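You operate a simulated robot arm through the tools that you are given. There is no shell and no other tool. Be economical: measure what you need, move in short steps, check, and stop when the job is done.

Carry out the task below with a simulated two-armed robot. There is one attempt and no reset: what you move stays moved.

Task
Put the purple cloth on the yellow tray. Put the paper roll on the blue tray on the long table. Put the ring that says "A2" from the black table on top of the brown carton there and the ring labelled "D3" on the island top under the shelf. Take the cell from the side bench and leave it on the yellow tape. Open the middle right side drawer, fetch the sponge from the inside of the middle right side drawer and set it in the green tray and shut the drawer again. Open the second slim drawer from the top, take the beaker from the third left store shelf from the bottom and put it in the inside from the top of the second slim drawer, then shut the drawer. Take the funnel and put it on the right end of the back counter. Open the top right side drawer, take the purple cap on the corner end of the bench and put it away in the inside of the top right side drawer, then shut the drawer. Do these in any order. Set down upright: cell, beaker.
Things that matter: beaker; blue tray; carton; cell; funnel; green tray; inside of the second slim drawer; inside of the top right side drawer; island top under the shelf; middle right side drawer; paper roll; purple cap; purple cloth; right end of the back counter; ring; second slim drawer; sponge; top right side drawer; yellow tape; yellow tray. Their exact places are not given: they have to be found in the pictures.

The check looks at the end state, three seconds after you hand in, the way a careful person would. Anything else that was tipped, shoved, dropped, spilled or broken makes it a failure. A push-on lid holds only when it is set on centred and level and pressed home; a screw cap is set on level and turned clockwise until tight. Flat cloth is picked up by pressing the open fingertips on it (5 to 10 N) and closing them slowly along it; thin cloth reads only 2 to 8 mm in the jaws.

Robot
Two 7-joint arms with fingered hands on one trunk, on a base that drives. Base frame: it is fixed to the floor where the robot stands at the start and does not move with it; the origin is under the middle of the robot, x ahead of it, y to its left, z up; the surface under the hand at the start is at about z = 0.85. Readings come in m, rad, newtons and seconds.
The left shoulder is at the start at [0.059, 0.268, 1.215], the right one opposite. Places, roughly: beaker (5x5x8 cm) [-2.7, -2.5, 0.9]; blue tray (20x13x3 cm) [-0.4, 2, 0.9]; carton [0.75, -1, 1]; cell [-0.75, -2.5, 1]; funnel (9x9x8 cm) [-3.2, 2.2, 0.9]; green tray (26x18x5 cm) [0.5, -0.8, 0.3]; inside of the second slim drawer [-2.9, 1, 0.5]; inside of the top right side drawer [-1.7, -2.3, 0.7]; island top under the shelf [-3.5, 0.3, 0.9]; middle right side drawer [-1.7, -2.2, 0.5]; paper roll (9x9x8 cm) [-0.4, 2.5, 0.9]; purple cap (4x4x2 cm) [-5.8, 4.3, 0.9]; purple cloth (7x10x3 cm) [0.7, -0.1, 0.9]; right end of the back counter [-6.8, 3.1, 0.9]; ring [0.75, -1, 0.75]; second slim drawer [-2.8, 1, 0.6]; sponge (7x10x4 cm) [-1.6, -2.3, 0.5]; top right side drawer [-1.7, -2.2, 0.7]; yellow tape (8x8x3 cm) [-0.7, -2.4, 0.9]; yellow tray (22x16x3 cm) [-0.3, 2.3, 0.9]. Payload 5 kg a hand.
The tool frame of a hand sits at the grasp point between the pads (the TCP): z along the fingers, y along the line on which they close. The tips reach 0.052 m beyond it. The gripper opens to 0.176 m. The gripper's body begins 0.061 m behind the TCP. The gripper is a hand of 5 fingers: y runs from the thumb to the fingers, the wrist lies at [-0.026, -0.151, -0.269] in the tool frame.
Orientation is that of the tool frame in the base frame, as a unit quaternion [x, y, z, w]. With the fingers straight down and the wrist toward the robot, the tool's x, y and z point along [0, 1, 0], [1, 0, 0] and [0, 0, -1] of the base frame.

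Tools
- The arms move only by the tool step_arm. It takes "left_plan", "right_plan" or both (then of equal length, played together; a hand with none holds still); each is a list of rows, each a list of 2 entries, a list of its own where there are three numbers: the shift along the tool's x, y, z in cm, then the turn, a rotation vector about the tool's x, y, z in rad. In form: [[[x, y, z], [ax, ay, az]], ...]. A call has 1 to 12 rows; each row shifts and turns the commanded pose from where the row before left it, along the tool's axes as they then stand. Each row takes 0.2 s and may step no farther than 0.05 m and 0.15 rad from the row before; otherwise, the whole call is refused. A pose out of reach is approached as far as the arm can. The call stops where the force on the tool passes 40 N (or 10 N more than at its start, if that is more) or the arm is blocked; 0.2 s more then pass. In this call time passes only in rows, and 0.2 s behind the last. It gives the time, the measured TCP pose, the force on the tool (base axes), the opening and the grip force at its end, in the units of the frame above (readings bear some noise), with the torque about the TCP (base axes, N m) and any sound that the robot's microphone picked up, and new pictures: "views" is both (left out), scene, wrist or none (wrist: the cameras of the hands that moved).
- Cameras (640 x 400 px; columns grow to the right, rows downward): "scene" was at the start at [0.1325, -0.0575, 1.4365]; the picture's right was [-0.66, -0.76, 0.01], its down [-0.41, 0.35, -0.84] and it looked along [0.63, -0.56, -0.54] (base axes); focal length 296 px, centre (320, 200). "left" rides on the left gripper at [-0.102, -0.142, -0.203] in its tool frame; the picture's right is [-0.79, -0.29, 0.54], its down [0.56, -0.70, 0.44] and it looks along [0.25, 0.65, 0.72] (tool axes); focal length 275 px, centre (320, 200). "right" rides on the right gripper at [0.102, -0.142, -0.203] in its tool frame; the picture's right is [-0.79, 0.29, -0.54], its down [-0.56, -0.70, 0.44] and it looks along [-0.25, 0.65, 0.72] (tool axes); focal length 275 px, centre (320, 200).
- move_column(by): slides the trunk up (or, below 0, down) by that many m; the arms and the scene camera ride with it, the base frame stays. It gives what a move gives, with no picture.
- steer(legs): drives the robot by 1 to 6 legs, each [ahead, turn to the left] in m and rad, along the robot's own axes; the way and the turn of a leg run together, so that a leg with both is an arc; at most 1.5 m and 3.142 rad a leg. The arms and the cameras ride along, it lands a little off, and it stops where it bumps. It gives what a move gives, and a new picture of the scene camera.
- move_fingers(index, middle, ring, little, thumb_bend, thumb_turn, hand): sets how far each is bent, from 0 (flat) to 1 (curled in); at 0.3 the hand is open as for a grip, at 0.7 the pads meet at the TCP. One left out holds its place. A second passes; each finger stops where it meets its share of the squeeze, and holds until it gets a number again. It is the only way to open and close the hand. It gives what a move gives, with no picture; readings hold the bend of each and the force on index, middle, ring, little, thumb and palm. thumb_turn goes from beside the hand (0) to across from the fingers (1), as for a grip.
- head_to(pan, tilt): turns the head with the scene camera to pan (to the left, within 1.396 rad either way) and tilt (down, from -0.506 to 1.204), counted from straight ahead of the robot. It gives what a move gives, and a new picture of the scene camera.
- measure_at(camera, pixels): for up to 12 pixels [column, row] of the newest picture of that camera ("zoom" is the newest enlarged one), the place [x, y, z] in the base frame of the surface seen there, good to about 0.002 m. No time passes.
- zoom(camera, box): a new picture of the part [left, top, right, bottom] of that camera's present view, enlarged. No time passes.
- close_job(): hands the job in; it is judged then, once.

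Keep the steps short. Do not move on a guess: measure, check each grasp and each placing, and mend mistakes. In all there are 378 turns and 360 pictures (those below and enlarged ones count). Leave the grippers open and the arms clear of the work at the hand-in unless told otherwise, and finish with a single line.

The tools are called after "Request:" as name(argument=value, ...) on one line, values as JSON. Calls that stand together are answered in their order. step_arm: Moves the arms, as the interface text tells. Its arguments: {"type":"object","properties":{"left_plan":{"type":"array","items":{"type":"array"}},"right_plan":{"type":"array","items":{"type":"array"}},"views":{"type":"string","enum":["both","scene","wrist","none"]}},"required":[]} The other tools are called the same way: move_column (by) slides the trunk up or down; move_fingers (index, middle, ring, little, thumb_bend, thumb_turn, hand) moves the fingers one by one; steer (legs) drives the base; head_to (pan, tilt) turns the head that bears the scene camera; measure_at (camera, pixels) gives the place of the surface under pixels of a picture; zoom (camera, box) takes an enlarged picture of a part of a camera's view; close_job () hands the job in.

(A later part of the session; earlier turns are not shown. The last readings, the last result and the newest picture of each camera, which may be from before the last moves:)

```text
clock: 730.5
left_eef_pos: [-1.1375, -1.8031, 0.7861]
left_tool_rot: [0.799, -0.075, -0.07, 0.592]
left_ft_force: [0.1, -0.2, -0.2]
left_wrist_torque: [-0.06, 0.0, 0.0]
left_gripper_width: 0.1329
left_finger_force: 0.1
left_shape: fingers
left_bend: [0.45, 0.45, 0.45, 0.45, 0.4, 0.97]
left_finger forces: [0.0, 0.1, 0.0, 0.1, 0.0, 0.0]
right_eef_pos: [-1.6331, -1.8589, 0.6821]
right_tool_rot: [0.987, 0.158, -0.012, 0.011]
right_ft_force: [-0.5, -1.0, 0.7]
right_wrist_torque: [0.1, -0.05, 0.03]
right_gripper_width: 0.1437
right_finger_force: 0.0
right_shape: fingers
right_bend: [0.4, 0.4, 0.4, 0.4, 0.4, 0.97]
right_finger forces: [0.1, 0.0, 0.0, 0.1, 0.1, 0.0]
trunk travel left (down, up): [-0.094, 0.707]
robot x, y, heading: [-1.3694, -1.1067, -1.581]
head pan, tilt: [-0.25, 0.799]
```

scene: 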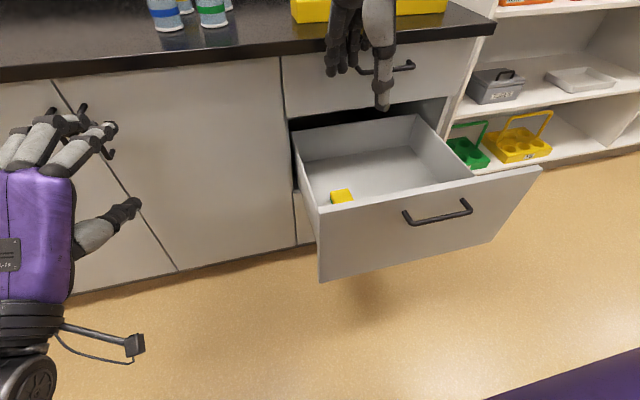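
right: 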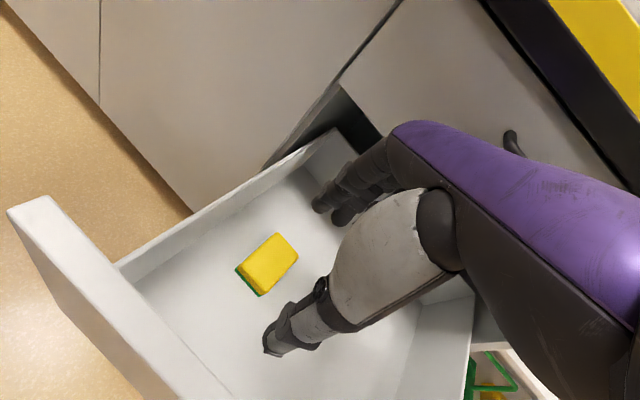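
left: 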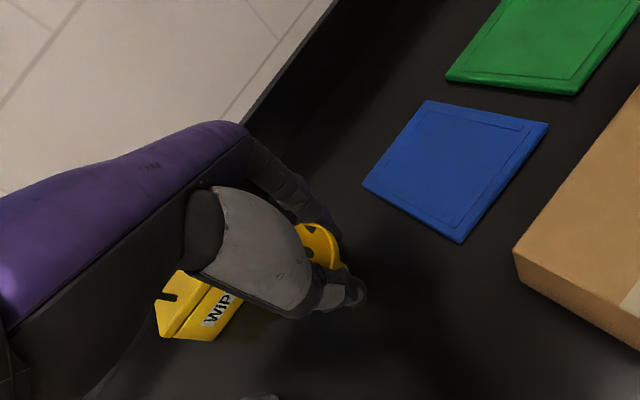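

I lower 8 cm more, shift back over the sponge, and then go down around it.

Request:
step_arm(right_plan=[[[0, 0, 4], [0, 0, 0]], [[0, 0, 4], [0, 0, 0]], [[-0.6, 2.6, 0], [0, 0, 0]], [[-0.5, 2.6, 0], [0, 0, 0]], [[0, 0, 3], [0, 0, 0]], [[0, 0, 3], [0, 0, 0]], [[0, 0, 1.5], [0, 0, 0]]], views="wrist")

```text
clock: 732.0
left_eef_pos: [-1.136, -1.8038, 0.7871]
left_tool_rot: [0.8, -0.075, -0.07, 0.591]
left_ft_force: [-0.7, -0.3, 0.6]
left_wrist_torque: [-0.02, 0.0, 0.0]
left_gripper_width: 0.1325
left_finger_force: 0.0
left_shape: fingers
left_bend: [0.45, 0.45, 0.45, 0.45, 0.4, 0.97]
left_finger forces: [0.0, 0.0, 0.0, 0.1, 0.1, 0.1]
right_eef_pos: [-1.6263, -1.9176, 0.5295]
right_tool_rot: [0.987, 0.158, -0.012, 0.011]
right_ft_force: [-0.2, -0.9, -0.3]
right_wrist_torque: [0.04, 0.0, -0.01]
right_gripper_width: 0.1439
right_finger_force: 0.0
right_shape: fingers
right_bend: [0.4, 0.4, 0.4, 0.4, 0.4, 0.97]
right_finger forces: [0.1, 0.0, 0.0, 0.1, 0.0, 0.1]
trunk travel left (down, up): [-0.094, 0.707]
robot x, y, heading: [-1.3676, -1.1041, -1.589]
head pan, tilt: [-0.25, 0.799]
```

right: 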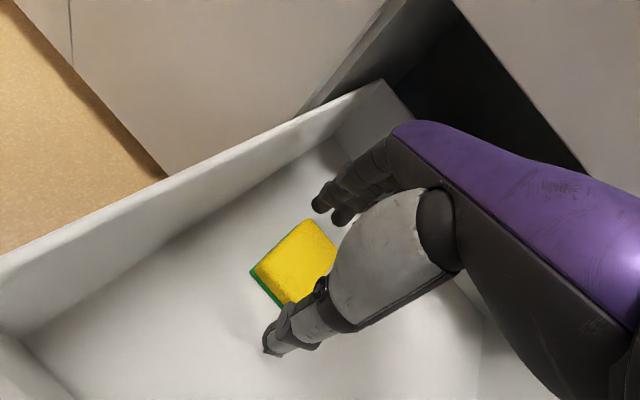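

The sponge is between thumb and fingers. I lower 1.7 cm and close.

Request:
step_arm(right_plan=[[[0, 0, 0.8], [0, 0, 0]], [[0, 0, 0.6], [0, 0, 0]], [[0, 0, 0.3], [0, 0, 0]]], views="none")

Request:
move_fingers(hand="right", index=0.58, middle=0.58, ring=0.5, little=0.4, thumb_bend=0.58)

Request:
move_fingers(hand="right", index=0.63, middle=0.63, thumb_bend=0.62)

```text
clock: 732.9
left_eef_pos: [-1.1367, -1.8033, 0.7864]
left_tool_rot: [0.799, -0.076, -0.07, 0.592]
left_ft_force: [-0.1, -0.8, 0.5]
left_wrist_torque: [-0.02, 0.04, -0.01]
left_gripper_width: 0.1327
left_finger_force: 0.0
left_shape: fingers
left_bend: [0.45, 0.45, 0.45, 0.45, 0.4, 0.97]
left_finger forces: [0.1, 0.0, 0.0, 0.0, 0.0, 0.0]
right_eef_pos: [-1.6289, -1.9164, 0.5133]
right_tool_rot: [0.987, 0.158, -0.013, 0.011]
right_ft_force: [0.3, 0.3, -0.5]
right_wrist_torque: [0.02, 0.03, 0.03]
right_gripper_width: 0.1439
right_finger_force: 0.1
right_shape: fingers
right_bend: [0.4, 0.4, 0.4, 0.4, 0.4, 0.97]
right_finger forces: [0.1, 0.0, 0.0, 0.0, 0.0, 0.0]
trunk travel left (down, up): [-0.094, 0.707]
robot x, y, heading: [-1.3709, -1.1107, -1.586]
head pan, tilt: [-0.25, 0.799]
```

```text
clock: 733.9
left_eef_pos: [-1.1357, -1.8039, 0.7864]
left_tool_rot: [0.799, -0.076, -0.07, 0.592]
left_ft_force: [0.0, 0.2, -0.4]
left_wrist_torque: [-0.02, -0.01, 0.01]
left_gripper_width: 0.1324
left_finger_force: 0.1
left_shape: fingers
left_bend: [0.45, 0.45, 0.45, 0.45, 0.4, 0.97]
left_finger forces: [0.0, 0.0, 0.1, 0.0, 0.0, 0.0]
right_eef_pos: [-1.6287, -1.9146, 0.5124]
right_tool_rot: [0.987, 0.158, -0.012, 0.011]
right_ft_force: [0.2, -0.7, 1.8]
right_wrist_torque: [0.0, 0.09, 0.05]
right_gripper_width: 0.1039
right_finger_force: 15.8
right_shape: fingers
right_bend: [0.5, 0.54, 0.5, 0.4, 0.5, 0.97]
right_finger forces: [9.5, 7.1, 0.1, 0.0, 15.7, 0.0]
trunk travel left (down, up): [-0.094, 0.707]
robot x, y, heading: [-1.3694, -1.1054, -1.588]
head pan, tilt: [-0.25, 0.799]
```

```text
clock: 734.9
left_eef_pos: [-1.1365, -1.8036, 0.7873]
left_tool_rot: [0.799, -0.075, -0.07, 0.592]
left_ft_force: [0.2, 0.0, 0.3]
left_wrist_torque: [0.02, 0.0, 0.01]
left_gripper_width: 0.1326
left_finger_force: 0.0
left_shape: fingers
left_bend: [0.45, 0.45, 0.45, 0.45, 0.4, 0.97]
left_finger forces: [0.0, 0.0, 0.1, 0.1, 0.0, 0.1]
right_eef_pos: [-1.6286, -1.9157, 0.5135]
right_tool_rot: [0.987, 0.157, -0.013, 0.011]
right_ft_force: [-0.6, 0.2, 4.4]
right_wrist_torque: [-0.05, 0.13, 0.01]
right_gripper_width: 0.1038
right_finger_force: 22.2
right_shape: fingers
right_bend: [0.5, 0.54, 0.5, 0.4, 0.51, 0.97]
right_finger forces: [11.8, 9.8, 0.0, 0.0, 22.3, 0.0]
trunk travel left (down, up): [-0.094, 0.707]
robot x, y, heading: [-1.3689, -1.1078, -1.583]
head pan, tilt: [-0.25, 0.799]
```

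The sponge is gripped at 22 N. I lift along the reverse path: up, toward the front, then up and out.

Request:
step_arm(right_plan=[[[0, 0, -1.5], [0, 0, 0]], [[0, 0, -3.5], [0, 0, 0]], [[0, 0, -4], [0, 0, 0]], [[0.5, -2.6, 0], [0, 0, 0]], [[0.6, -3, 0], [0, 0, 0]], [[0, 0, -4], [0, 0, 0]], [[0, 0, -4.5], [0, 0, 0]], [[0, 0, -4.5], [0, 0, 0]], [[0, 0, -4.5], [0, 0, 0]], [[0, 0, -4.5], [0, 0, 0]], [[0, 0, -4.5], [0, 0, 0]], [[0, 0, -4], [0, 0, 0]]], views="wrist")

```text
clock: 737.5
left_eef_pos: [-1.1352, -1.8028, 0.7893]
left_tool_rot: [0.799, -0.076, -0.071, 0.593]
left_ft_force: [-0.7, 0.6, 0.4]
left_wrist_torque: [0.04, -0.01, 0.0]
left_gripper_width: 0.1328
left_finger_force: 0.0
left_shape: fingers
left_bend: [0.45, 0.45, 0.45, 0.45, 0.4, 0.97]
left_finger forces: [0.0, 0.0, 0.0, 0.0, 0.0, 0.0]
right_eef_pos: [-1.6262, -1.8454, 0.9059]
right_tool_rot: [0.987, 0.157, -0.013, 0.011]
right_ft_force: [0.6, 0.5, 0.0]
right_wrist_torque: [-0.1, 0.04, -0.02]
right_gripper_width: 0.1038
right_finger_force: 20.4
right_shape: fingers
right_bend: [0.5, 0.54, 0.5, 0.4, 0.51, 0.97]
right_finger forces: [12.0, 9.0, 0.1, 0.0, 21.0, 0.0]
trunk travel left (down, up): [-0.094, 0.707]
robot x, y, heading: [-1.3692, -1.1059, -1.583]
head pan, tilt: [-0.25, 0.799]
```

right: 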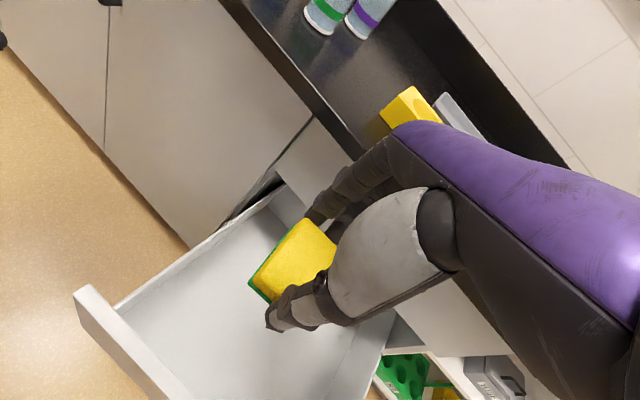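

The sponge is out. To close the drawer I'll use the left hand. I raise the right hand with the sponge and bring the left hand to pointing down, then shift the robot over to x≈-1.56.

Request:
step_arm(left_plan=[[[0, 0, -3], [0.12, 0, 0]], [[0, 0, -3], [0.13, 0, 0]], [[0, 0, -2], [0.13, 0, 0]], [[0, 0, 0], [0.13, 0, 0]], [[0, 0, 0], [0.13, 0, 0]], [[0, 0, 0], [0.13, 0, 0]], [[0, 0, 0], [0.13, 0, 0]], [[0, 0, 0], [0.13, 0, 0]], [[0, 0, 0], [0.13, 0, 0]], [[0, 0, 0], [0.11, 0, 0]]], right_plan=[[[0, 0, -2], [0, 0, 0]], [[0, 0, -3], [0, 0, 0]], [[0, 0, -3], [0, 0, 0]], [[0, 0, -3], [0, 0, 0]], [[0, 0, -3], [0, 0, 0]], [[0, 0, -3], [0, 0, 0]], [[0, 0, -3], [0, 0, 0]], [[0, 0, -3], [0, 0, 0]], [[0, 0, -1], [0, 0, 0]], [[0, 0, 0], [0, 0, 0]]], views="none")

Request:
steer(legs=[[-0.35, 0], [0, -0.6], [0.33, 0], [0, 0.612]])

```text
clock: 739.6
left_eef_pos: [-1.1285, -1.8576, 0.7454]
left_tool_rot: [0.995, -0.102, -0.011, 0.005]
left_ft_force: [-0.8, 0.4, -0.4]
left_wrist_torque: [-0.1, -0.08, -0.03]
left_gripper_width: 0.1326
left_finger_force: 0.0
left_shape: fingers
left_bend: [0.45, 0.45, 0.45, 0.45, 0.4, 0.98]
left_finger forces: [0.1, 0.0, 0.1, 0.1, 0.0, 0.0]
left hand out of reach, approached as far as the arm can: row 1, 2, 3
right_eef_pos: [-1.6224, -1.8391, 1.1494]
right_tool_rot: [0.987, 0.158, -0.012, 0.012]
right_ft_force: [-1.1, -0.2, 0.1]
right_wrist_torque: [-0.03, -0.07, 0.0]
right_gripper_width: 0.1035
right_finger_force: 21.0
right_shape: fingers
right_bend: [0.5, 0.54, 0.5, 0.4, 0.51, 0.97]
right_finger forces: [11.9, 9.1, 0.1, 0.0, 20.8, 0.0]
trunk travel left (down, up): [-0.094, 0.707]
robot x, y, heading: [-1.3687, -1.1017, -1.59]
head pan, tilt: [-0.25, 0.799]
```

```text
clock: 749.7
left_eef_pos: [-1.2876, -1.7561, 0.7451]
left_tool_rot: [0.995, -0.094, -0.013, 0.006]
left_ft_force: [0.0, 0.3, -0.2]
left_wrist_torque: [0.01, 0.01, -0.02]
left_gripper_width: 0.1324
left_finger_force: 0.0
left_shape: fingers
left_bend: [0.45, 0.45, 0.45, 0.45, 0.4, 0.98]
left_finger forces: [0.1, 0.0, 0.0, 0.1, 0.0, 0.0]
right_eef_pos: [-1.7821, -1.7477, 1.1489]
right_tool_rot: [0.986, 0.166, -0.012, 0.012]
right_ft_force: [-0.2, 0.4, 0.9]
right_wrist_torque: [0.01, 0.01, 0.01]
right_gripper_width: 0.103
right_finger_force: 20.4
right_shape: fingers
right_bend: [0.5, 0.54, 0.5, 0.4, 0.51, 0.97]
right_finger forces: [11.5, 8.7, 0.0, 0.0, 20.6, 0.1]
trunk travel left (down, up): [-0.094, 0.707]
robot x, y, heading: [-1.5554, -1.0123, -1.566]
head pan, tilt: [-0.25, 0.799]
```

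scene: 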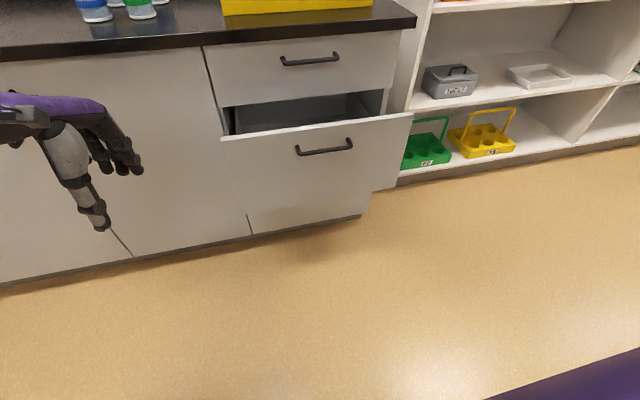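

The left hand is beside the drawer. I back up and shift the robot a bit further right so the left hand comes in front of the drawer face.

Request:
steer(legs=[[-0.36, 0], [0, -0.6], [0.28, 0], [0, 0.6]])

Request:
step_arm(left_plan=[[[-2, 0, 0], [0, 0, 0]], [[-4, 0.8, 0], [0, 0, 0]], [[-4, 0.8, 0], [0, 0, 0]], [[-4, 0.8, 1], [0, 0, 0]], [[-2, 0.4, 2], [0, 0, 0]]], views="scene")

```text
clock: 759.6
left_eef_pos: [-1.4436, -1.6388, 0.755]
left_tool_rot: [0.996, -0.091, -0.011, 0.012]
left_ft_force: [-0.1, 1.1, -0.3]
left_wrist_torque: [0.03, -0.07, -0.06]
left_gripper_width: 0.133
left_finger_force: 0.0
left_shape: fingers
left_bend: [0.45, 0.45, 0.45, 0.45, 0.4, 0.97]
left_finger forces: [0.1, 0.0, 0.0, 0.0, 0.0, 0.1]
right_eef_pos: [-1.9379, -1.6268, 1.1573]
right_tool_rot: [0.985, 0.17, -0.012, 0.018]
right_ft_force: [-0.5, 0.1, -0.6]
right_wrist_torque: [-0.01, -0.11, 0.04]
right_gripper_width: 0.1028
right_finger_force: 19.8
right_shape: fingers
right_bend: [0.5, 0.54, 0.5, 0.4, 0.52, 0.97]
right_finger forces: [11.7, 8.4, 0.0, 0.0, 20.2, 0.1]
trunk travel left (down, up): [-0.094, 0.707]
robot x, y, heading: [-1.7323, -0.9023, -1.564]
head pan, tilt: [-0.25, 0.799]
```

scene: 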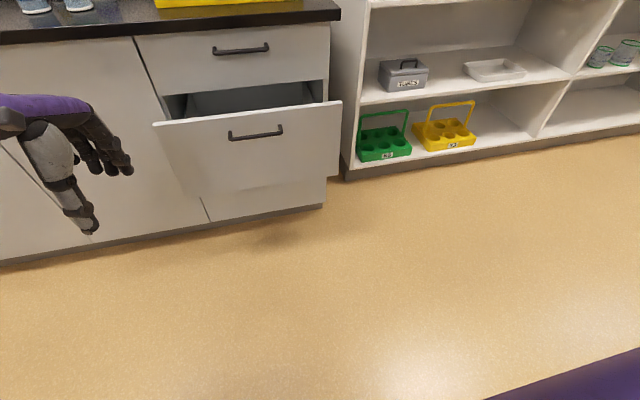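

```text
clock: 760.8
left_eef_pos: [-1.6054, -1.6258, 0.7397]
left_tool_rot: [0.996, -0.091, -0.01, 0.019]
left_ft_force: [0.9, -0.5, -0.3]
left_wrist_torque: [0.11, 0.15, -0.02]
left_gripper_width: 0.1329
left_finger_force: 0.1
left_shape: fingers
left_bend: [0.45, 0.45, 0.45, 0.45, 0.4, 0.98]
left_finger forces: [0.1, 0.0, 0.0, 0.0, 0.0, 0.1]
right_eef_pos: [-1.9391, -1.6123, 1.1662]
right_tool_rot: [0.985, 0.169, -0.014, 0.023]
right_ft_force: [0.3, -1.2, -0.4]
right_wrist_torque: [0.1, 0.02, 0.01]
right_gripper_width: 0.103
right_finger_force: 20.2
right_shape: fingers
right_bend: [0.5, 0.54, 0.5, 0.4, 0.52, 0.97]
right_finger forces: [11.7, 8.7, 0.1, 0.0, 20.3, 0.0]
trunk travel left (down, up): [-0.094, 0.707]
robot x, y, heading: [-1.7307, -0.9035, -1.563]
head pan, tilt: [-0.25, 0.799]
```

scene: 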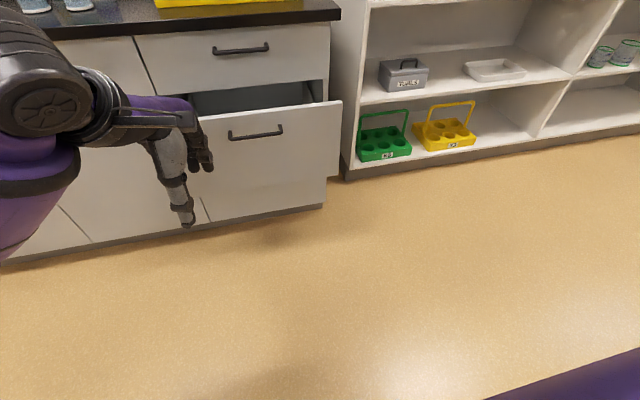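

The left fingers are in front of the face. I firm up the fingers, lower 6 cm, and push by driving forward.

Request:
move_fingers(hand="left", index=0.66, middle=0.66, ring=0.66, little=0.66, thumb_bend=0.66)

Request:
step_arm(left_plan=[[[0, 0, 3], [0, 0, 0]], [[0, 0, 3], [0, 0, 0]], [[0, 0, 0], [0, 0, 0]]], views="none")

Request:
steer(legs=[[0.32, 0]])

```text
clock: 761.8
left_eef_pos: [-1.6055, -1.6258, 0.7396]
left_tool_rot: [0.996, -0.092, -0.01, 0.02]
left_ft_force: [0.1, -0.2, -0.4]
left_wrist_torque: [0.02, 0.0, 0.02]
left_gripper_width: 0.0302
left_finger_force: 0.1
left_shape: fingers
left_bend: [0.66, 0.66, 0.66, 0.66, 0.66, 0.98]
left_finger forces: [0.1, 0.1, 0.0, 0.1, 0.1, 0.1]
right_eef_pos: [-1.9391, -1.6096, 1.1668]
right_tool_rot: [0.985, 0.168, -0.014, 0.025]
right_ft_force: [0.1, 0.9, -0.4]
right_wrist_torque: [0.02, -0.01, -0.01]
right_gripper_width: 0.1032
right_finger_force: 20.2
right_shape: fingers
right_bend: [0.5, 0.54, 0.5, 0.4, 0.52, 0.97]
right_finger forces: [11.9, 8.6, 0.1, 0.0, 20.3, 0.0]
trunk travel left (down, up): [-0.094, 0.707]
robot x, y, heading: [-1.7283, -0.9051, -1.568]
head pan, tilt: [-0.25, 0.799]
```

```text
clock: 762.6
left_eef_pos: [-1.608, -1.6313, 0.6807]
left_tool_rot: [0.995, -0.092, -0.011, 0.019]
left_ft_force: [-0.9, -0.3, 0.6]
left_wrist_torque: [-0.02, 0.0, 0.0]
left_gripper_width: 0.0301
left_finger_force: 0.0
left_shape: fingers
left_bend: [0.66, 0.66, 0.66, 0.66, 0.66, 0.98]
left_finger forces: [0.1, 0.0, 0.0, 0.0, 0.0, 0.0]
right_eef_pos: [-1.9381, -1.6097, 1.1676]
right_tool_rot: [0.985, 0.169, -0.014, 0.026]
right_ft_force: [-0.2, 0.4, 1.0]
right_wrist_torque: [-0.02, -0.02, 0.02]
right_gripper_width: 0.103
right_finger_force: 19.9
right_shape: fingers
right_bend: [0.5, 0.54, 0.5, 0.4, 0.52, 0.97]
right_finger forces: [11.8, 8.6, 0.1, 0.1, 20.3, 0.0]
trunk travel left (down, up): [-0.094, 0.707]
robot x, y, heading: [-1.7266, -0.8998, -1.561]
head pan, tilt: [-0.25, 0.799]
```

```text
clock: 765.3
left_eef_pos: [-1.5953, -1.9452, 0.6793]
left_tool_rot: [0.996, -0.086, -0.01, 0.019]
left_ft_force: [0.2, 0.0, 0.9]
left_wrist_torque: [0.0, 0.0, 0.02]
left_gripper_width: 0.03
left_finger_force: 0.0
left_shape: fingers
left_bend: [0.66, 0.66, 0.66, 0.66, 0.66, 0.98]
left_finger forces: [0.0, 0.2, 0.0, 0.1, 0.0, 0.0]
right_eef_pos: [-1.9261, -1.9312, 1.1675]
right_tool_rot: [0.984, 0.175, -0.014, 0.025]
right_ft_force: [-0.5, -0.6, 0.5]
right_wrist_torque: [-0.01, -0.01, 0.0]
right_gripper_width: 0.1028
right_finger_force: 20.7
right_shape: fingers
right_bend: [0.5, 0.54, 0.5, 0.4, 0.52, 0.97]
right_finger forces: [11.8, 8.5, 0.1, 0.1, 20.3, 0.0]
trunk travel left (down, up): [-0.094, 0.707]
robot x, y, heading: [-1.7278, -1.2183, -1.549]
head pan, tilt: [-0.25, 0.799]
```

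scene: 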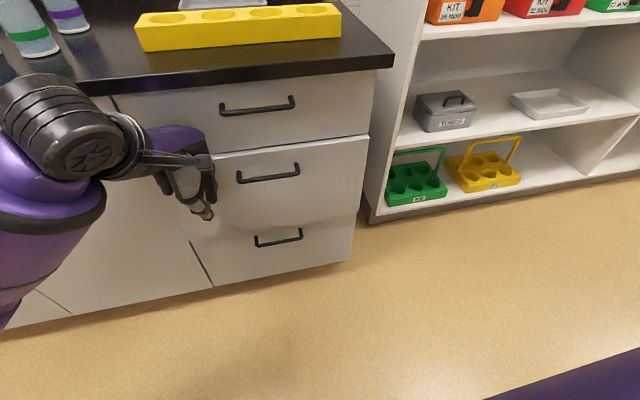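

Nearly closed. I push the last few centimetres with the arm.

Request:
step_arm(left_plan=[[[0, 1.5, 0], [0, 0, 0]], [[0, 1.5, 0], [0, 0, 0]], [[0, 1.5, 0], [0, 0, 0]], [[0, 1.5, 0], [0, 0, 0]], [[0, 1, 0], [0, 0, 0]]], views="scene")

Request:
measure_at(camera="scene", pixels=[[300, 160], [330, 195], [330, 120], [330, 230], [270, 178], [255, 108]])

```text
clock: 766.0
left_eef_pos: [-1.6015, -1.9551, 0.703]
left_tool_rot: [0.996, -0.088, -0.007, 0.032]
left_ft_force: [0.1, 2.7, 4.2]
left_wrist_torque: [-0.28, -0.16, 0.1]
left_gripper_width: 0.03
left_finger_force: 0.0
left_shape: fingers
left_bend: [0.66, 0.66, 0.66, 0.66, 0.66, 0.98]
left_finger forces: [0.0, 0.1, 0.0, 0.0, 0.0, 0.0]
right_eef_pos: [-1.9283, -1.8938, 1.1909]
right_tool_rot: [0.984, 0.175, -0.016, 0.042]
right_ft_force: [-0.8, 5.0, 3.9]
right_wrist_torque: [-0.55, -0.04, -0.11]
right_gripper_width: 0.103
right_finger_force: 21.3
right_shape: fingers
right_bend: [0.5, 0.54, 0.5, 0.4, 0.52, 0.97]
right_finger forces: [11.7, 9.5, 0.0, 0.0, 21.0, 0.0]
trunk travel left (down, up): [-0.094, 0.707]
robot x, y, heading: [-1.7262, -1.2228, -1.554]
head pan, tilt: [-0.25, 0.799]
stopped in row 3 (left hand): the force on the tool passed its limit at 45 N (the readings are from after the stop); the commanded pose is now the measured one
```

scene: 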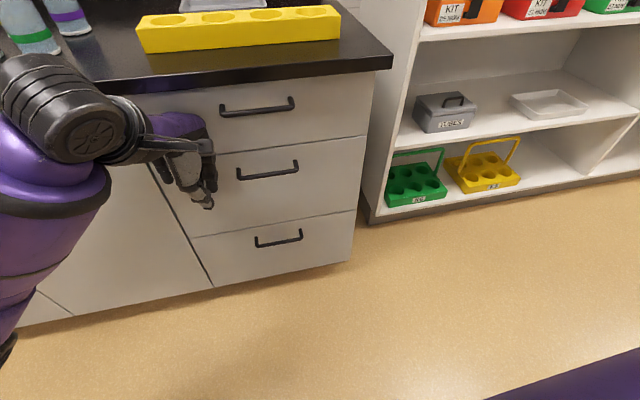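

```text
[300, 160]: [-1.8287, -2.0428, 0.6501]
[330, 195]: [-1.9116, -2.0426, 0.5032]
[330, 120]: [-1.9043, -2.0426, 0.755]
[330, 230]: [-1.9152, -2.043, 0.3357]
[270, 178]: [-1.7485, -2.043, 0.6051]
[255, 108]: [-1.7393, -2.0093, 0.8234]
```

Both drawers are flush at y=-2.043. With the left hand free, I next do the cell. I back off, raise the trunk, and drive along the bench to x≈-0.95.

Request:
steer(legs=[[-0.3, 0]])

Request:
move_column(by=0.35)

Request:
steer(legs=[[0, 1.554], [0.8, 0], [0, -1.571], [0.4, 0]])

Request:
head_to(pan=0.25, tilt=0.7)

```text
clock: 768.6
left_eef_pos: [-1.6061, -1.6558, 0.6991]
left_tool_rot: [0.996, -0.086, -0.008, 0.029]
left_ft_force: [-0.6, 0.8, 1.3]
left_wrist_torque: [0.02, 0.01, 0.0]
left_gripper_width: 0.0296
left_finger_force: 0.1
left_shape: fingers
left_bend: [0.66, 0.66, 0.66, 0.66, 0.66, 0.98]
left_finger forces: [0.0, 0.0, 0.0, 0.1, 0.0, 0.0]
right_eef_pos: [-1.9322, -1.5975, 1.186]
right_tool_rot: [0.984, 0.176, -0.016, 0.038]
right_ft_force: [0.2, 0.8, 0.4]
right_wrist_torque: [-0.05, 0.0, -0.02]
right_gripper_width: 0.1028
right_finger_force: 21.3
right_shape: fingers
right_bend: [0.5, 0.54, 0.5, 0.4, 0.52, 0.97]
right_finger forces: [11.7, 9.5, 0.0, 0.0, 21.1, 0.0]
trunk travel left (down, up): [-0.094, 0.707]
robot x, y, heading: [-1.733, -0.9166, -1.55]
head pan, tilt: [-0.25, 0.799]
```

scene: 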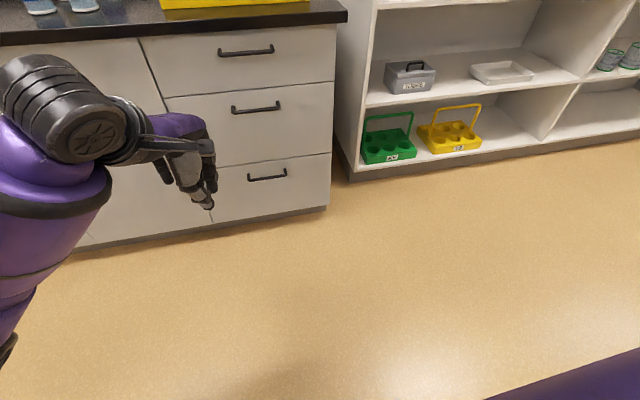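

```text
clock: 772.0
left_eef_pos: [-1.6076, -1.6478, 1.0579]
left_tool_rot: [0.996, -0.087, -0.007, 0.036]
left_ft_force: [-0.6, -0.7, -1.0]
left_wrist_torque: [0.01, 0.01, -0.03]
left_gripper_width: 0.0298
left_finger_force: 0.1
left_shape: fingers
left_bend: [0.66, 0.66, 0.66, 0.66, 0.66, 0.98]
left_finger forces: [0.0, 0.0, 0.0, 0.0, 0.1, 0.1]
right_eef_pos: [-1.9329, -1.5815, 1.543]
right_tool_rot: [0.983, 0.175, -0.018, 0.044]
right_ft_force: [0.5, 0.5, -0.1]
right_wrist_torque: [0.04, -0.05, 0.02]
right_gripper_width: 0.1029
right_finger_force: 21.4
right_shape: fingers
right_bend: [0.5, 0.54, 0.5, 0.4, 0.52, 0.97]
right_finger forces: [11.7, 9.3, 0.0, 0.0, 21.2, 0.0]
trunk travel left (down, up): [-0.444, 0.357]
robot x, y, heading: [-1.7349, -0.9165, -1.552]
head pan, tilt: [-0.25, 0.799]
```

```text
clock: 777.7
left_eef_pos: [-1.0246, -0.8402, 1.0815]
left_tool_rot: [0.792, 0.608, 0.029, 0.049]
left_ft_force: [-1.0, 10.7, -1.0]
left_wrist_torque: [-1.33, -0.19, -0.27]
left_gripper_width: 0.0293
left_finger_force: 0.2
left_shape: fingers
left_bend: [0.66, 0.66, 0.66, 0.66, 0.66, 0.98]
left_finger forces: [0.1, 0.1, 0.0, 0.0, 0.0, 0.1]
right_eef_pos: [-1.1246, -1.158, 1.5684]
right_tool_rot: [0.605, 0.794, 0.025, 0.06]
right_ft_force: [-2.3, 14.2, 1.5]
right_wrist_torque: [-1.76, -0.27, -0.41]
right_gripper_width: 0.1028
right_finger_force: 21.3
right_shape: fingers
right_bend: [0.5, 0.54, 0.5, 0.4, 0.52, 0.96]
right_finger forces: [11.9, 9.4, 0.0, 0.1, 21.4, 0.0]
trunk travel left (down, up): [-0.444, 0.357]
robot x, y, heading: [-1.734, -0.9441, -0.058]
head pan, tilt: [-0.25, 0.799]
stopped in leg 1: the robot was blocked; the commanded pose is now the measured one
```

scene: 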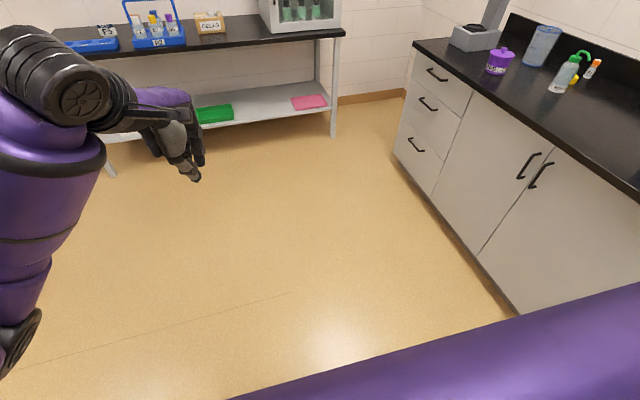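

```text
clock: 778.6
left_eef_pos: [-1.0214, -0.8468, 1.0807]
left_tool_rot: [0.792, 0.608, 0.029, 0.046]
left_ft_force: [0.1, 4.4, -0.1]
left_wrist_torque: [-0.51, -0.02, -0.11]
left_gripper_width: 0.0297
left_finger_force: 0.1
left_shape: fingers
left_bend: [0.66, 0.66, 0.66, 0.66, 0.66, 0.98]
left_finger forces: [0.0, 0.0, 0.0, 0.0, 0.0, 0.0]
right_eef_pos: [-1.1207, -1.1671, 1.5669]
right_tool_rot: [0.606, 0.793, 0.028, 0.055]
right_ft_force: [-1.3, 6.7, -0.1]
right_wrist_torque: [-0.79, -0.05, -0.15]
right_gripper_width: 0.1025
right_finger_force: 21.2
right_shape: fingers
right_bend: [0.5, 0.54, 0.5, 0.4, 0.52, 0.96]
right_finger forces: [11.9, 9.2, 0.1, 0.0, 21.2, 0.1]
trunk travel left (down, up): [-0.444, 0.357]
robot x, y, heading: [-1.733, -0.9468, -0.06]
head pan, tilt: [0.25, 0.7]
```

scene: 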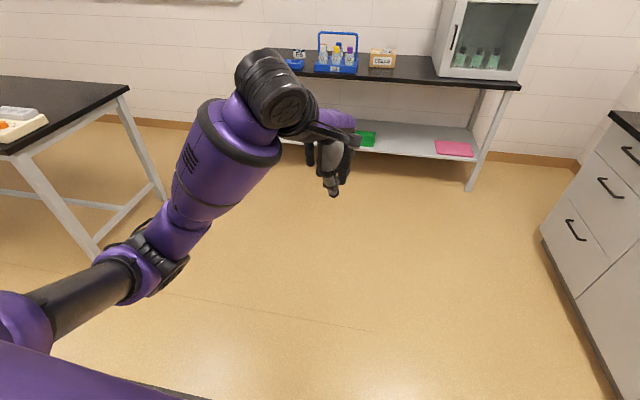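

The turn stopped just short again, but I'm now facing the black table, so I take the sponge there first. I raise and tuck the left hand out to the left, then drive to (-0.25, -0.6).

Request:
step_arm(left_plan=[[[2, -1, -2], [0, 0, 0]], [[3, -1.5, -3], [0, 0, 0]], [[3, -1.5, -3], [0, 0, 0]], [[3, -1.5, -3], [0, 0, 0]], [[3, -1.5, -3], [0, 0, 0]], [[3, -1.5, -3], [0, 0, 0]], [[3, -1, -3], [0, 0, 0]], [[3, 0, -3], [0, 0, 0]], [[2, 0, -3], [0, 0, 0]], [[0, 0, -3], [0, 0, 0]]], views="none")

Request:
steer(legs=[[0, 0.29], [1.4, 0], [0, -0.23]])

Request:
head_to(pan=-0.3, tilt=0.8)

```text
clock: 780.9
left_eef_pos: [-1.077, -0.5805, 1.3559]
left_tool_rot: [0.793, 0.606, 0.03, 0.044]
left_ft_force: [-0.8, -2.5, -1.0]
left_wrist_torque: [0.11, -0.06, 0.04]
left_gripper_width: 0.0297
left_finger_force: 0.1
left_shape: fingers
left_bend: [0.66, 0.66, 0.66, 0.66, 0.66, 0.98]
left_finger forces: [0.0, 0.0, 0.1, 0.0, 0.0, 0.1]
right_eef_pos: [-1.1217, -1.1763, 1.5661]
right_tool_rot: [0.608, 0.792, 0.031, 0.053]
right_ft_force: [-0.5, -1.4, 0.6]
right_wrist_torque: [0.09, -0.13, -0.03]
right_gripper_width: 0.1025
right_finger_force: 21.3
right_shape: fingers
right_bend: [0.5, 0.54, 0.5, 0.4, 0.52, 0.96]
right_finger forces: [11.9, 9.3, 0.0, 0.0, 21.2, 0.0]
trunk travel left (down, up): [-0.444, 0.357]
robot x, y, heading: [-1.73, -0.9428, -0.068]
head pan, tilt: [0.25, 0.7]
```

```text
clock: 793.1
left_eef_pos: [0.2978, -0.202, 1.3574]
left_tool_rot: [0.772, 0.633, 0.032, 0.043]
left_ft_force: [0.0, 0.1, 0.0]
left_wrist_torque: [0.01, -0.01, 0.03]
left_gripper_width: 0.0296
left_finger_force: 0.1
left_shape: fingers
left_bend: [0.66, 0.66, 0.66, 0.66, 0.66, 0.98]
left_finger forces: [0.1, 0.0, 0.1, 0.0, 0.1, 0.1]
right_eef_pos: [0.2937, -0.7995, 1.5647]
right_tool_rot: [0.58, 0.812, 0.031, 0.053]
right_ft_force: [-0.4, -0.7, -0.6]
right_wrist_torque: [0.02, 0.04, 0.03]
right_gripper_width: 0.1025
right_finger_force: 21.2
right_shape: fingers
right_bend: [0.5, 0.54, 0.5, 0.4, 0.52, 0.96]
right_finger forces: [11.8, 9.2, 0.0, 0.0, 21.1, 0.0]
trunk travel left (down, up): [-0.444, 0.357]
robot x, y, heading: [-0.3359, -0.6086, 0.009]
head pan, tilt: [0.25, 0.7]
```

scene: 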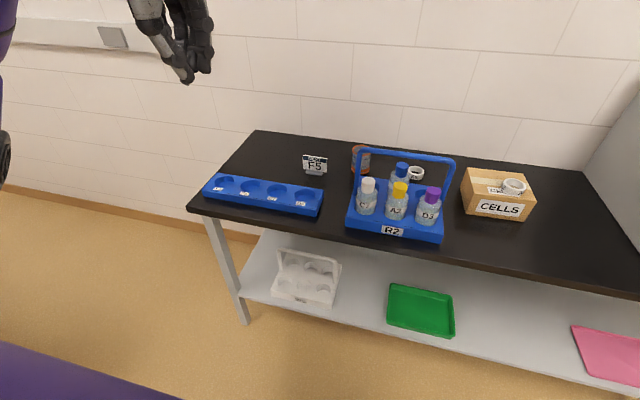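

```text
clock: 794.0
left_eef_pos: [0.2838, -0.2012, 1.3618]
left_tool_rot: [0.772, 0.633, 0.036, 0.046]
left_ft_force: [3.2, 0.4, -2.0]
left_wrist_torque: [-0.06, 0.27, -0.08]
left_gripper_width: 0.0299
left_finger_force: 0.0
left_shape: fingers
left_bend: [0.66, 0.66, 0.66, 0.66, 0.66, 0.97]
left_finger forces: [0.0, 0.0, 0.0, 0.0, 0.0, 0.0]
right_eef_pos: [0.278, -0.8001, 1.5698]
right_tool_rot: [0.58, 0.812, 0.034, 0.056]
right_ft_force: [3.2, 0.1, -1.6]
right_wrist_torque: [0.02, 0.37, 0.07]
right_gripper_width: 0.1026
right_finger_force: 21.7
right_shape: fingers
right_bend: [0.5, 0.54, 0.5, 0.4, 0.52, 0.96]
right_finger forces: [11.8, 9.7, 0.1, 0.0, 21.5, 0.1]
trunk travel left (down, up): [-0.444, 0.357]
robot x, y, heading: [-0.3327, -0.6069, 0.008]
head pan, tilt: [-0.3, 0.799]
```

scene: 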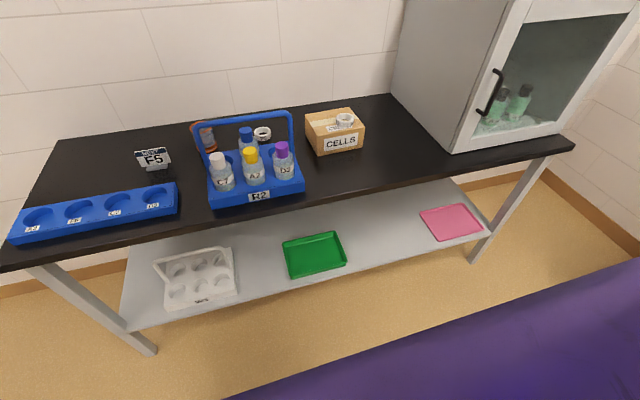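

The green tray is at (315,255). I measure it, the shelf and the table edge above.

Request:
measure_at(camera="scene", pixels=[[315, 255], [283, 240], [338, 232], [346, 262], [292, 278], [300, 282], [280, 205], [330, 196], [380, 260]])

```text
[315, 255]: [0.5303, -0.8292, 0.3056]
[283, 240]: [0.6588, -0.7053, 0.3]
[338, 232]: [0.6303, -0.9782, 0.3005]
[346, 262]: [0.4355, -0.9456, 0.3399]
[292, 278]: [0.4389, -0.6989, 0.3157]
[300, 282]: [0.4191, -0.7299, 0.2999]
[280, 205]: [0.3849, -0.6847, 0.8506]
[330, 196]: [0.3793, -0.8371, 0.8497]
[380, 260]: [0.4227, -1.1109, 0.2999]
```

The tray spans x 0.435 to 0.62 and y -0.95 to -0.70, floor 0.306. The hand has to go down in front of the table and then in under the top. I lower the trunk first.

Request:
move_column(by=-0.36)

Request:
step_arm(right_plan=[[[0, -1, 3], [0.03, 0, 0]], [[0, 0, 4.5], [0.04, 0, 0]], [[0, 0, 4.5], [0.03, 0, 0]], [[0, 0, 4.5], [0, 0, 0]], [[0, 0, 4.5], [0, 0, 0]], [[0, 0, 4.5], [0, 0, 0]], [[0, 0, 4.5], [0, 0, 0]], [[0, 0, 4.5], [0, 0, 0]]], views="none")

```text
clock: 797.5
left_eef_pos: [0.2797, -0.2016, 1.0043]
left_tool_rot: [0.771, 0.634, 0.037, 0.046]
left_ft_force: [-0.4, -0.2, 0.1]
left_wrist_torque: [0.01, -0.09, 0.01]
left_gripper_width: 0.0299
left_finger_force: 0.1
left_shape: fingers
left_bend: [0.66, 0.66, 0.66, 0.66, 0.66, 0.97]
left_finger forces: [0.1, 0.1, 0.0, 0.1, 0.0, 0.1]
right_eef_pos: [0.2727, -0.7998, 1.2137]
right_tool_rot: [0.58, 0.812, 0.036, 0.058]
right_ft_force: [-0.9, -0.4, 0.1]
right_wrist_torque: [0.0, -0.06, 0.01]
right_gripper_width: 0.1025
right_finger_force: 21.3
right_shape: fingers
right_bend: [0.5, 0.54, 0.5, 0.4, 0.52, 0.96]
right_finger forces: [11.8, 9.6, 0.1, 0.0, 21.4, 0.0]
trunk travel left (down, up): [-0.084, 0.717]
robot x, y, heading: [-0.3337, -0.6064, 0.01]
head pan, tilt: [-0.3, 0.799]
```

```text
clock: 799.3
left_eef_pos: [0.2807, -0.2026, 1.0046]
left_tool_rot: [0.772, 0.633, 0.037, 0.047]
left_ft_force: [0.6, 0.1, 1.2]
left_wrist_torque: [-0.02, -0.03, 0.03]
left_gripper_width: 0.0296
left_finger_force: 0.0
left_shape: fingers
left_bend: [0.66, 0.66, 0.66, 0.66, 0.66, 0.97]
left_finger forces: [0.0, 0.0, 0.0, 0.1, 0.0, 0.0]
right_eef_pos: [0.2842, -0.8144, 0.8656]
right_tool_rot: [0.582, 0.813, -0.005, 0.028]
right_ft_force: [-5.3, 0.4, 0.3]
right_wrist_torque: [0.03, 0.08, -0.12]
right_gripper_width: 0.1024
right_finger_force: 22.3
right_shape: fingers
right_bend: [0.5, 0.54, 0.52, 0.4, 0.52, 0.96]
right_finger forces: [11.3, 9.3, 4.4, 0.0, 20.6, 0.1]
trunk travel left (down, up): [-0.084, 0.717]
robot x, y, heading: [-0.3317, -0.6072, 0.016]
head pan, tilt: [-0.3, 0.799]
```

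The ring finger touches the table edge. I back the robot 0.1 m and continue down.

Request:
steer(legs=[[-0.1, 0]])

Request:
step_arm(right_plan=[[[0, 0, 3], [0, 0, 0]], [[0, 0, 4.5], [0, 0, 0]], [[0, 0, 4.5], [0, 0, 0]], [[0, 0, 4.5], [0, 0, 0]], [[0, 0, 4.5], [0, 0, 0]], [[0, 0, 4.5], [0, 0, 0]], [[0, 0, 4.5], [0, 0, 0]], [[0, 0, 4], [0, 0, 0]]], views="none")

```text
clock: 800.7
left_eef_pos: [0.1779, -0.2014, 1.0049]
left_tool_rot: [0.772, 0.632, 0.038, 0.048]
left_ft_force: [-1.5, 0.1, 0.4]
left_wrist_torque: [0.01, -0.07, 0.02]
left_gripper_width: 0.0298
left_finger_force: 0.1
left_shape: fingers
left_bend: [0.66, 0.66, 0.66, 0.66, 0.66, 0.97]
left_finger forces: [0.0, 0.0, 0.1, 0.0, 0.0, 0.1]
right_eef_pos: [0.1837, -0.8145, 0.8667]
right_tool_rot: [0.582, 0.813, -0.005, 0.029]
right_ft_force: [-0.1, -0.2, 0.1]
right_wrist_torque: [-0.02, -0.03, 0.01]
right_gripper_width: 0.1027
right_finger_force: 20.2
right_shape: fingers
right_bend: [0.5, 0.54, 0.5, 0.4, 0.52, 0.96]
right_finger forces: [11.2, 9.3, 0.1, 0.0, 20.5, 0.1]
trunk travel left (down, up): [-0.084, 0.717]
robot x, y, heading: [-0.437, -0.6078, 0.01]
head pan, tilt: [-0.3, 0.799]
```

scene: 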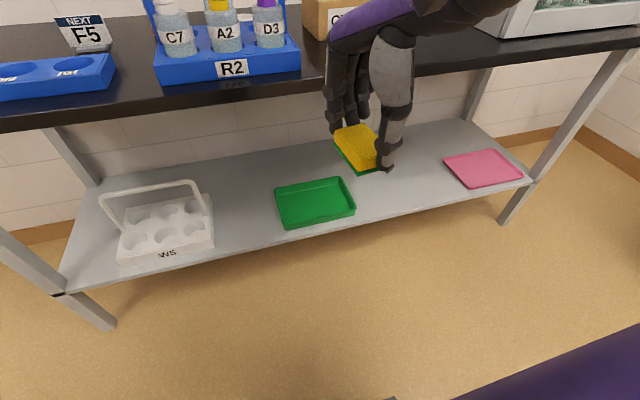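

```text
clock: 802.5
left_eef_pos: [0.1667, -0.2012, 1.0105]
left_tool_rot: [0.772, 0.633, 0.042, 0.051]
left_ft_force: [0.6, -0.2, -2.6]
left_wrist_torque: [-0.09, 0.07, -0.07]
left_gripper_width: 0.0296
left_finger_force: 0.1
left_shape: fingers
left_bend: [0.66, 0.66, 0.66, 0.66, 0.66, 0.98]
left_finger forces: [0.0, 0.0, 0.0, 0.0, 0.0, 0.0]
right_eef_pos: [0.1976, -0.8302, 0.5366]
right_tool_rot: [0.581, 0.813, -0.001, 0.034]
right_ft_force: [1.3, 0.5, -0.1]
right_wrist_torque: [-0.1, 0.12, 0.0]
right_gripper_width: 0.1023
right_finger_force: 19.6
right_shape: fingers
right_bend: [0.5, 0.54, 0.5, 0.4, 0.52, 0.96]
right_finger forces: [11.1, 9.0, 0.1, 0.0, 19.9, 0.1]
right hand out of reach, approached as far as the arm can: row 4
trunk travel left (down, up): [-0.084, 0.717]
robot x, y, heading: [-0.4337, -0.6033, 0.013]
head pan, tilt: [-0.3, 0.799]
```

Now at z=0.54, below the tabletop. I drive forward 0.22 m to bring the sponge in under the table.

Request:
steer(legs=[[0.22, 0]])

Request:
step_arm(right_plan=[[[0, 3, 1], [0, 0, 0]], [[0, 3.5, 2], [0, 0, 0]], [[-1, 3.5, 3], [0, 0, 0]], [[-1, 1.5, 3], [0, 0, 0]]])

```text
clock: 804.5
left_eef_pos: [0.3835, -0.2008, 1.0115]
left_tool_rot: [0.772, 0.632, 0.043, 0.051]
left_ft_force: [-0.9, 0.2, -0.2]
left_wrist_torque: [0.0, 0.01, 0.0]
left_gripper_width: 0.03
left_finger_force: 0.1
left_shape: fingers
left_bend: [0.66, 0.66, 0.66, 0.66, 0.66, 0.98]
left_finger forces: [0.1, 0.0, 0.0, 0.0, 0.0, 0.0]
right_eef_pos: [0.4132, -0.8281, 0.5378]
right_tool_rot: [0.582, 0.812, -0.001, 0.033]
right_ft_force: [-0.2, -0.2, -0.2]
right_wrist_torque: [0.0, 0.0, 0.0]
right_gripper_width: 0.1021
right_finger_force: 20.0
right_shape: fingers
right_bend: [0.5, 0.54, 0.5, 0.4, 0.52, 0.96]
right_finger forces: [11.1, 8.8, 0.1, 0.0, 20.1, 0.0]
trunk travel left (down, up): [-0.084, 0.717]
robot x, y, heading: [-0.2152, -0.6079, 0.011]
head pan, tilt: [-0.3, 0.799]
```

scene: 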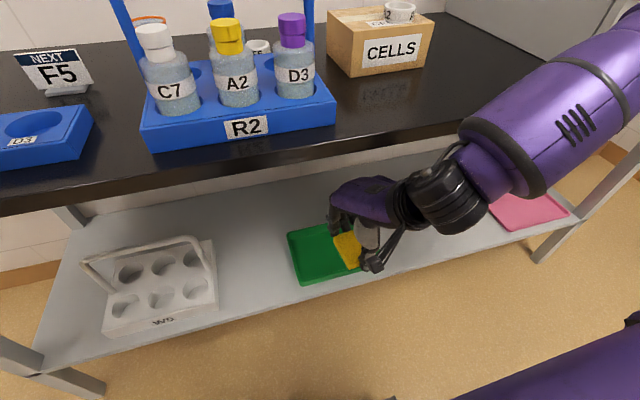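

```text
clock: 805.6
left_eef_pos: [0.3513, -0.2024, 1.0304]
left_tool_rot: [0.773, 0.629, 0.055, 0.064]
left_ft_force: [-4.8, 4.5, 1.5]
left_wrist_torque: [-0.53, -0.46, -0.03]
left_gripper_width: 0.0297
left_finger_force: 0.0
left_shape: fingers
left_bend: [0.66, 0.66, 0.66, 0.66, 0.66, 0.98]
left_finger forces: [0.1, 0.0, 0.1, 0.1, 0.0, 0.0]
right_eef_pos: [0.4597, -0.782, 0.4993]
right_tool_rot: [0.547, 0.836, 0.017, 0.028]
right_ft_force: [2.4, -1.2, 0.1]
right_wrist_torque: [0.2, 0.14, 0.01]
right_gripper_width: 0.102
right_finger_force: 20.3
right_shape: fingers
right_bend: [0.5, 0.54, 0.5, 0.4, 0.52, 0.96]
right_finger forces: [11.2, 8.8, 0.0, 0.0, 20.1, 0.0]
trunk travel left (down, up): [-0.084, 0.717]
robot x, y, heading: [-0.2236, -0.6116, -0.014]
head pan, tilt: [-0.3, 0.799]
stopped in row 4 (right hand): the force on the tool passed its limit at 168 N (the readings are from after the stop); the commanded pose is now the measured one
```

scene: 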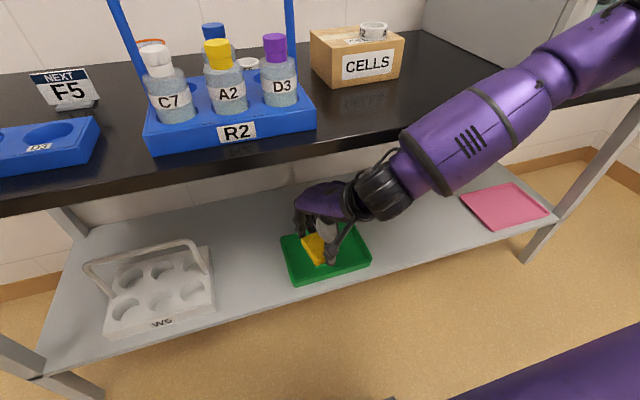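
right: 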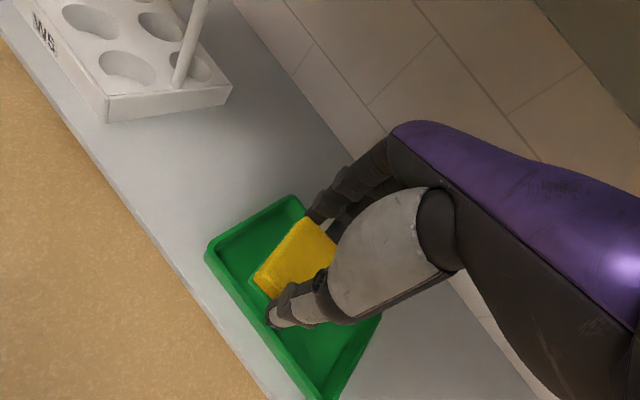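

The forearm met the table edge, and everything on the table still stands. I pitch the hand forward 0.45 rad so the wrist stays further back.

Request:
step_arm(right_plan=[[[0, -1, 0], [-0.05, 0, 0]], [[0, -0.5, 0], [-0.08, 0, 0]], [[0, 0, 0], [-0.08, 0, 0]], [[0, 0, 0], [-0.08, 0, 0]], [[0, 0, 0], [-0.08, 0, 0]], [[0, 0, 0], [-0.08, 0, 0]], [[0, 1.5, 1], [0, 0, 0]], [[0, 2, 2], [0, 0, 0]]], views="wrist")

```text
clock: 805.9
left_eef_pos: [0.3725, -0.2026, 1.0176]
left_tool_rot: [0.773, 0.63, 0.046, 0.057]
left_ft_force: [-2.2, 3.9, 4.7]
left_wrist_torque: [-0.33, -0.27, -0.02]
left_gripper_width: 0.0298
left_finger_force: 0.2
left_shape: fingers
left_bend: [0.66, 0.66, 0.66, 0.66, 0.66, 0.98]
left_finger forces: [0.0, 0.0, 0.0, 0.0, 0.0, 0.0]
right_eef_pos: [0.4597, -0.7778, 0.4831]
right_tool_rot: [0.541, 0.84, 0.023, 0.024]
right_ft_force: [2.4, -1.5, -1.5]
right_wrist_torque: [0.15, 0.04, 0.02]
right_gripper_width: 0.1019
right_finger_force: 20.0
right_shape: fingers
right_bend: [0.5, 0.54, 0.5, 0.4, 0.52, 0.96]
right_finger forces: [11.4, 8.8, 0.0, 0.0, 20.2, 0.0]
trunk travel left (down, up): [-0.084, 0.717]
robot x, y, heading: [-0.2254, -0.6071, -0.018]
head pan, tilt: [-0.3, 0.799]
stopped in row 1 (right hand): the force on the tool passed its limit at 112 N (the readings are from after the stop); the commanded pose is now the measured one
```

right: 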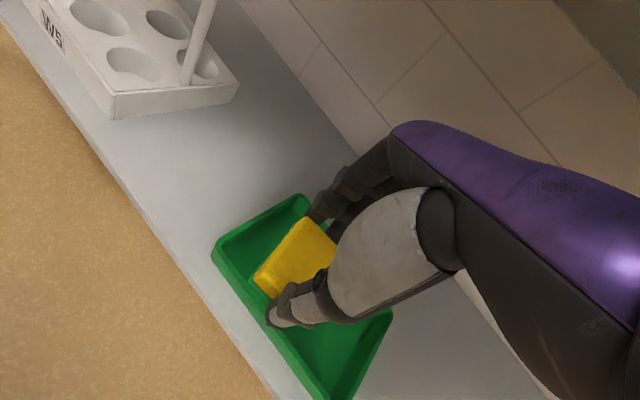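

Still touching. I back the robot 6 cm to free the forearm, then pitch.

Request:
steer(legs=[[-0.06, 0]])

Request:
step_arm(right_plan=[[[0, 0, 0], [-0.05, 0, 0]], [[0, 0, 0], [-0.08, 0, 0]], [[0, 0, 0], [-0.08, 0, 0]], [[0, 0, 0], [-0.08, 0, 0]], [[0, 0, 0], [-0.08, 0, 0]], [[0, 0, 0], [-0.08, 0, 0]]], views="none")

```text
clock: 806.7
left_eef_pos: [0.3908, -0.2052, 0.9977]
left_tool_rot: [0.774, 0.631, 0.034, 0.045]
left_ft_force: [-1.3, 0.9, 0.4]
left_wrist_torque: [-0.1, -0.06, 0.03]
left_gripper_width: 0.0293
left_finger_force: 0.0
left_shape: fingers
left_bend: [0.66, 0.66, 0.66, 0.66, 0.66, 0.98]
left_finger forces: [0.0, 0.0, 0.0, 0.1, 0.0, 0.0]
right_eef_pos: [0.4503, -0.776, 0.4597]
right_tool_rot: [0.538, 0.843, 0.014, 0.006]
right_ft_force: [0.4, -0.7, -0.9]
right_wrist_torque: [0.09, 0.08, 0.0]
right_gripper_width: 0.1019
right_finger_force: 20.0
right_shape: fingers
right_bend: [0.5, 0.54, 0.5, 0.4, 0.52, 0.96]
right_finger forces: [11.1, 8.9, 0.0, 0.0, 20.2, 0.0]
trunk travel left (down, up): [-0.084, 0.717]
robot x, y, heading: [-0.2328, -0.6088, -0.022]
head pan, tilt: [-0.3, 0.799]
stopped in leg 1: the force on the tool passed its limit at 86 N (the readings are from after the stop); the commanded pose is now the measured one
```

scene: 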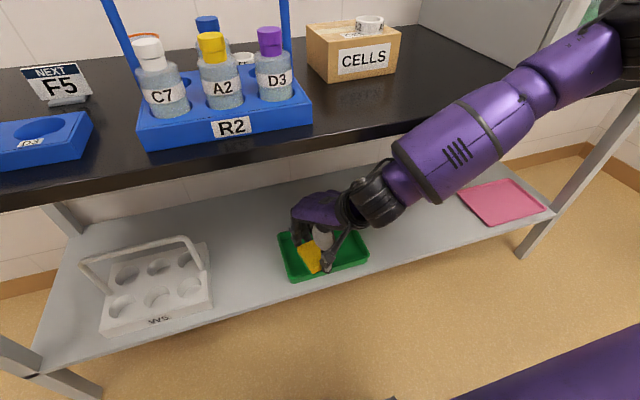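

```text
clock: 807.1
left_eef_pos: [0.4028, -0.2049, 0.9912]
left_tool_rot: [0.774, 0.631, 0.031, 0.042]
left_ft_force: [-1.6, 2.4, 4.7]
left_wrist_torque: [-0.11, -0.2, 0.03]
left_gripper_width: 0.0295
left_finger_force: 0.0
left_shape: fingers
left_bend: [0.66, 0.66, 0.66, 0.66, 0.66, 0.98]
left_finger forces: [0.0, 0.1, 0.0, 0.1, 0.0, 0.0]
right_eef_pos: [0.4565, -0.7712, 0.4569]
right_tool_rot: [0.533, 0.846, 0.026, 0.011]
right_ft_force: [0.5, 0.1, 0.5]
right_wrist_torque: [0.07, 0.06, -0.01]
right_gripper_width: 0.102
right_finger_force: 20.0
right_shape: fingers
right_bend: [0.5, 0.54, 0.5, 0.4, 0.52, 0.96]
right_finger forces: [11.2, 9.0, 0.0, 0.0, 20.2, 0.0]
trunk travel left (down, up): [-0.084, 0.717]
robot x, y, heading: [-0.2345, -0.6045, -0.025]
head pan, tilt: [-0.3, 0.799]
stopped in row 1 (right hand): the force on the tool passed its limit at 60 N (the readings are from after the stop); the commanded pose is now the measured one
```

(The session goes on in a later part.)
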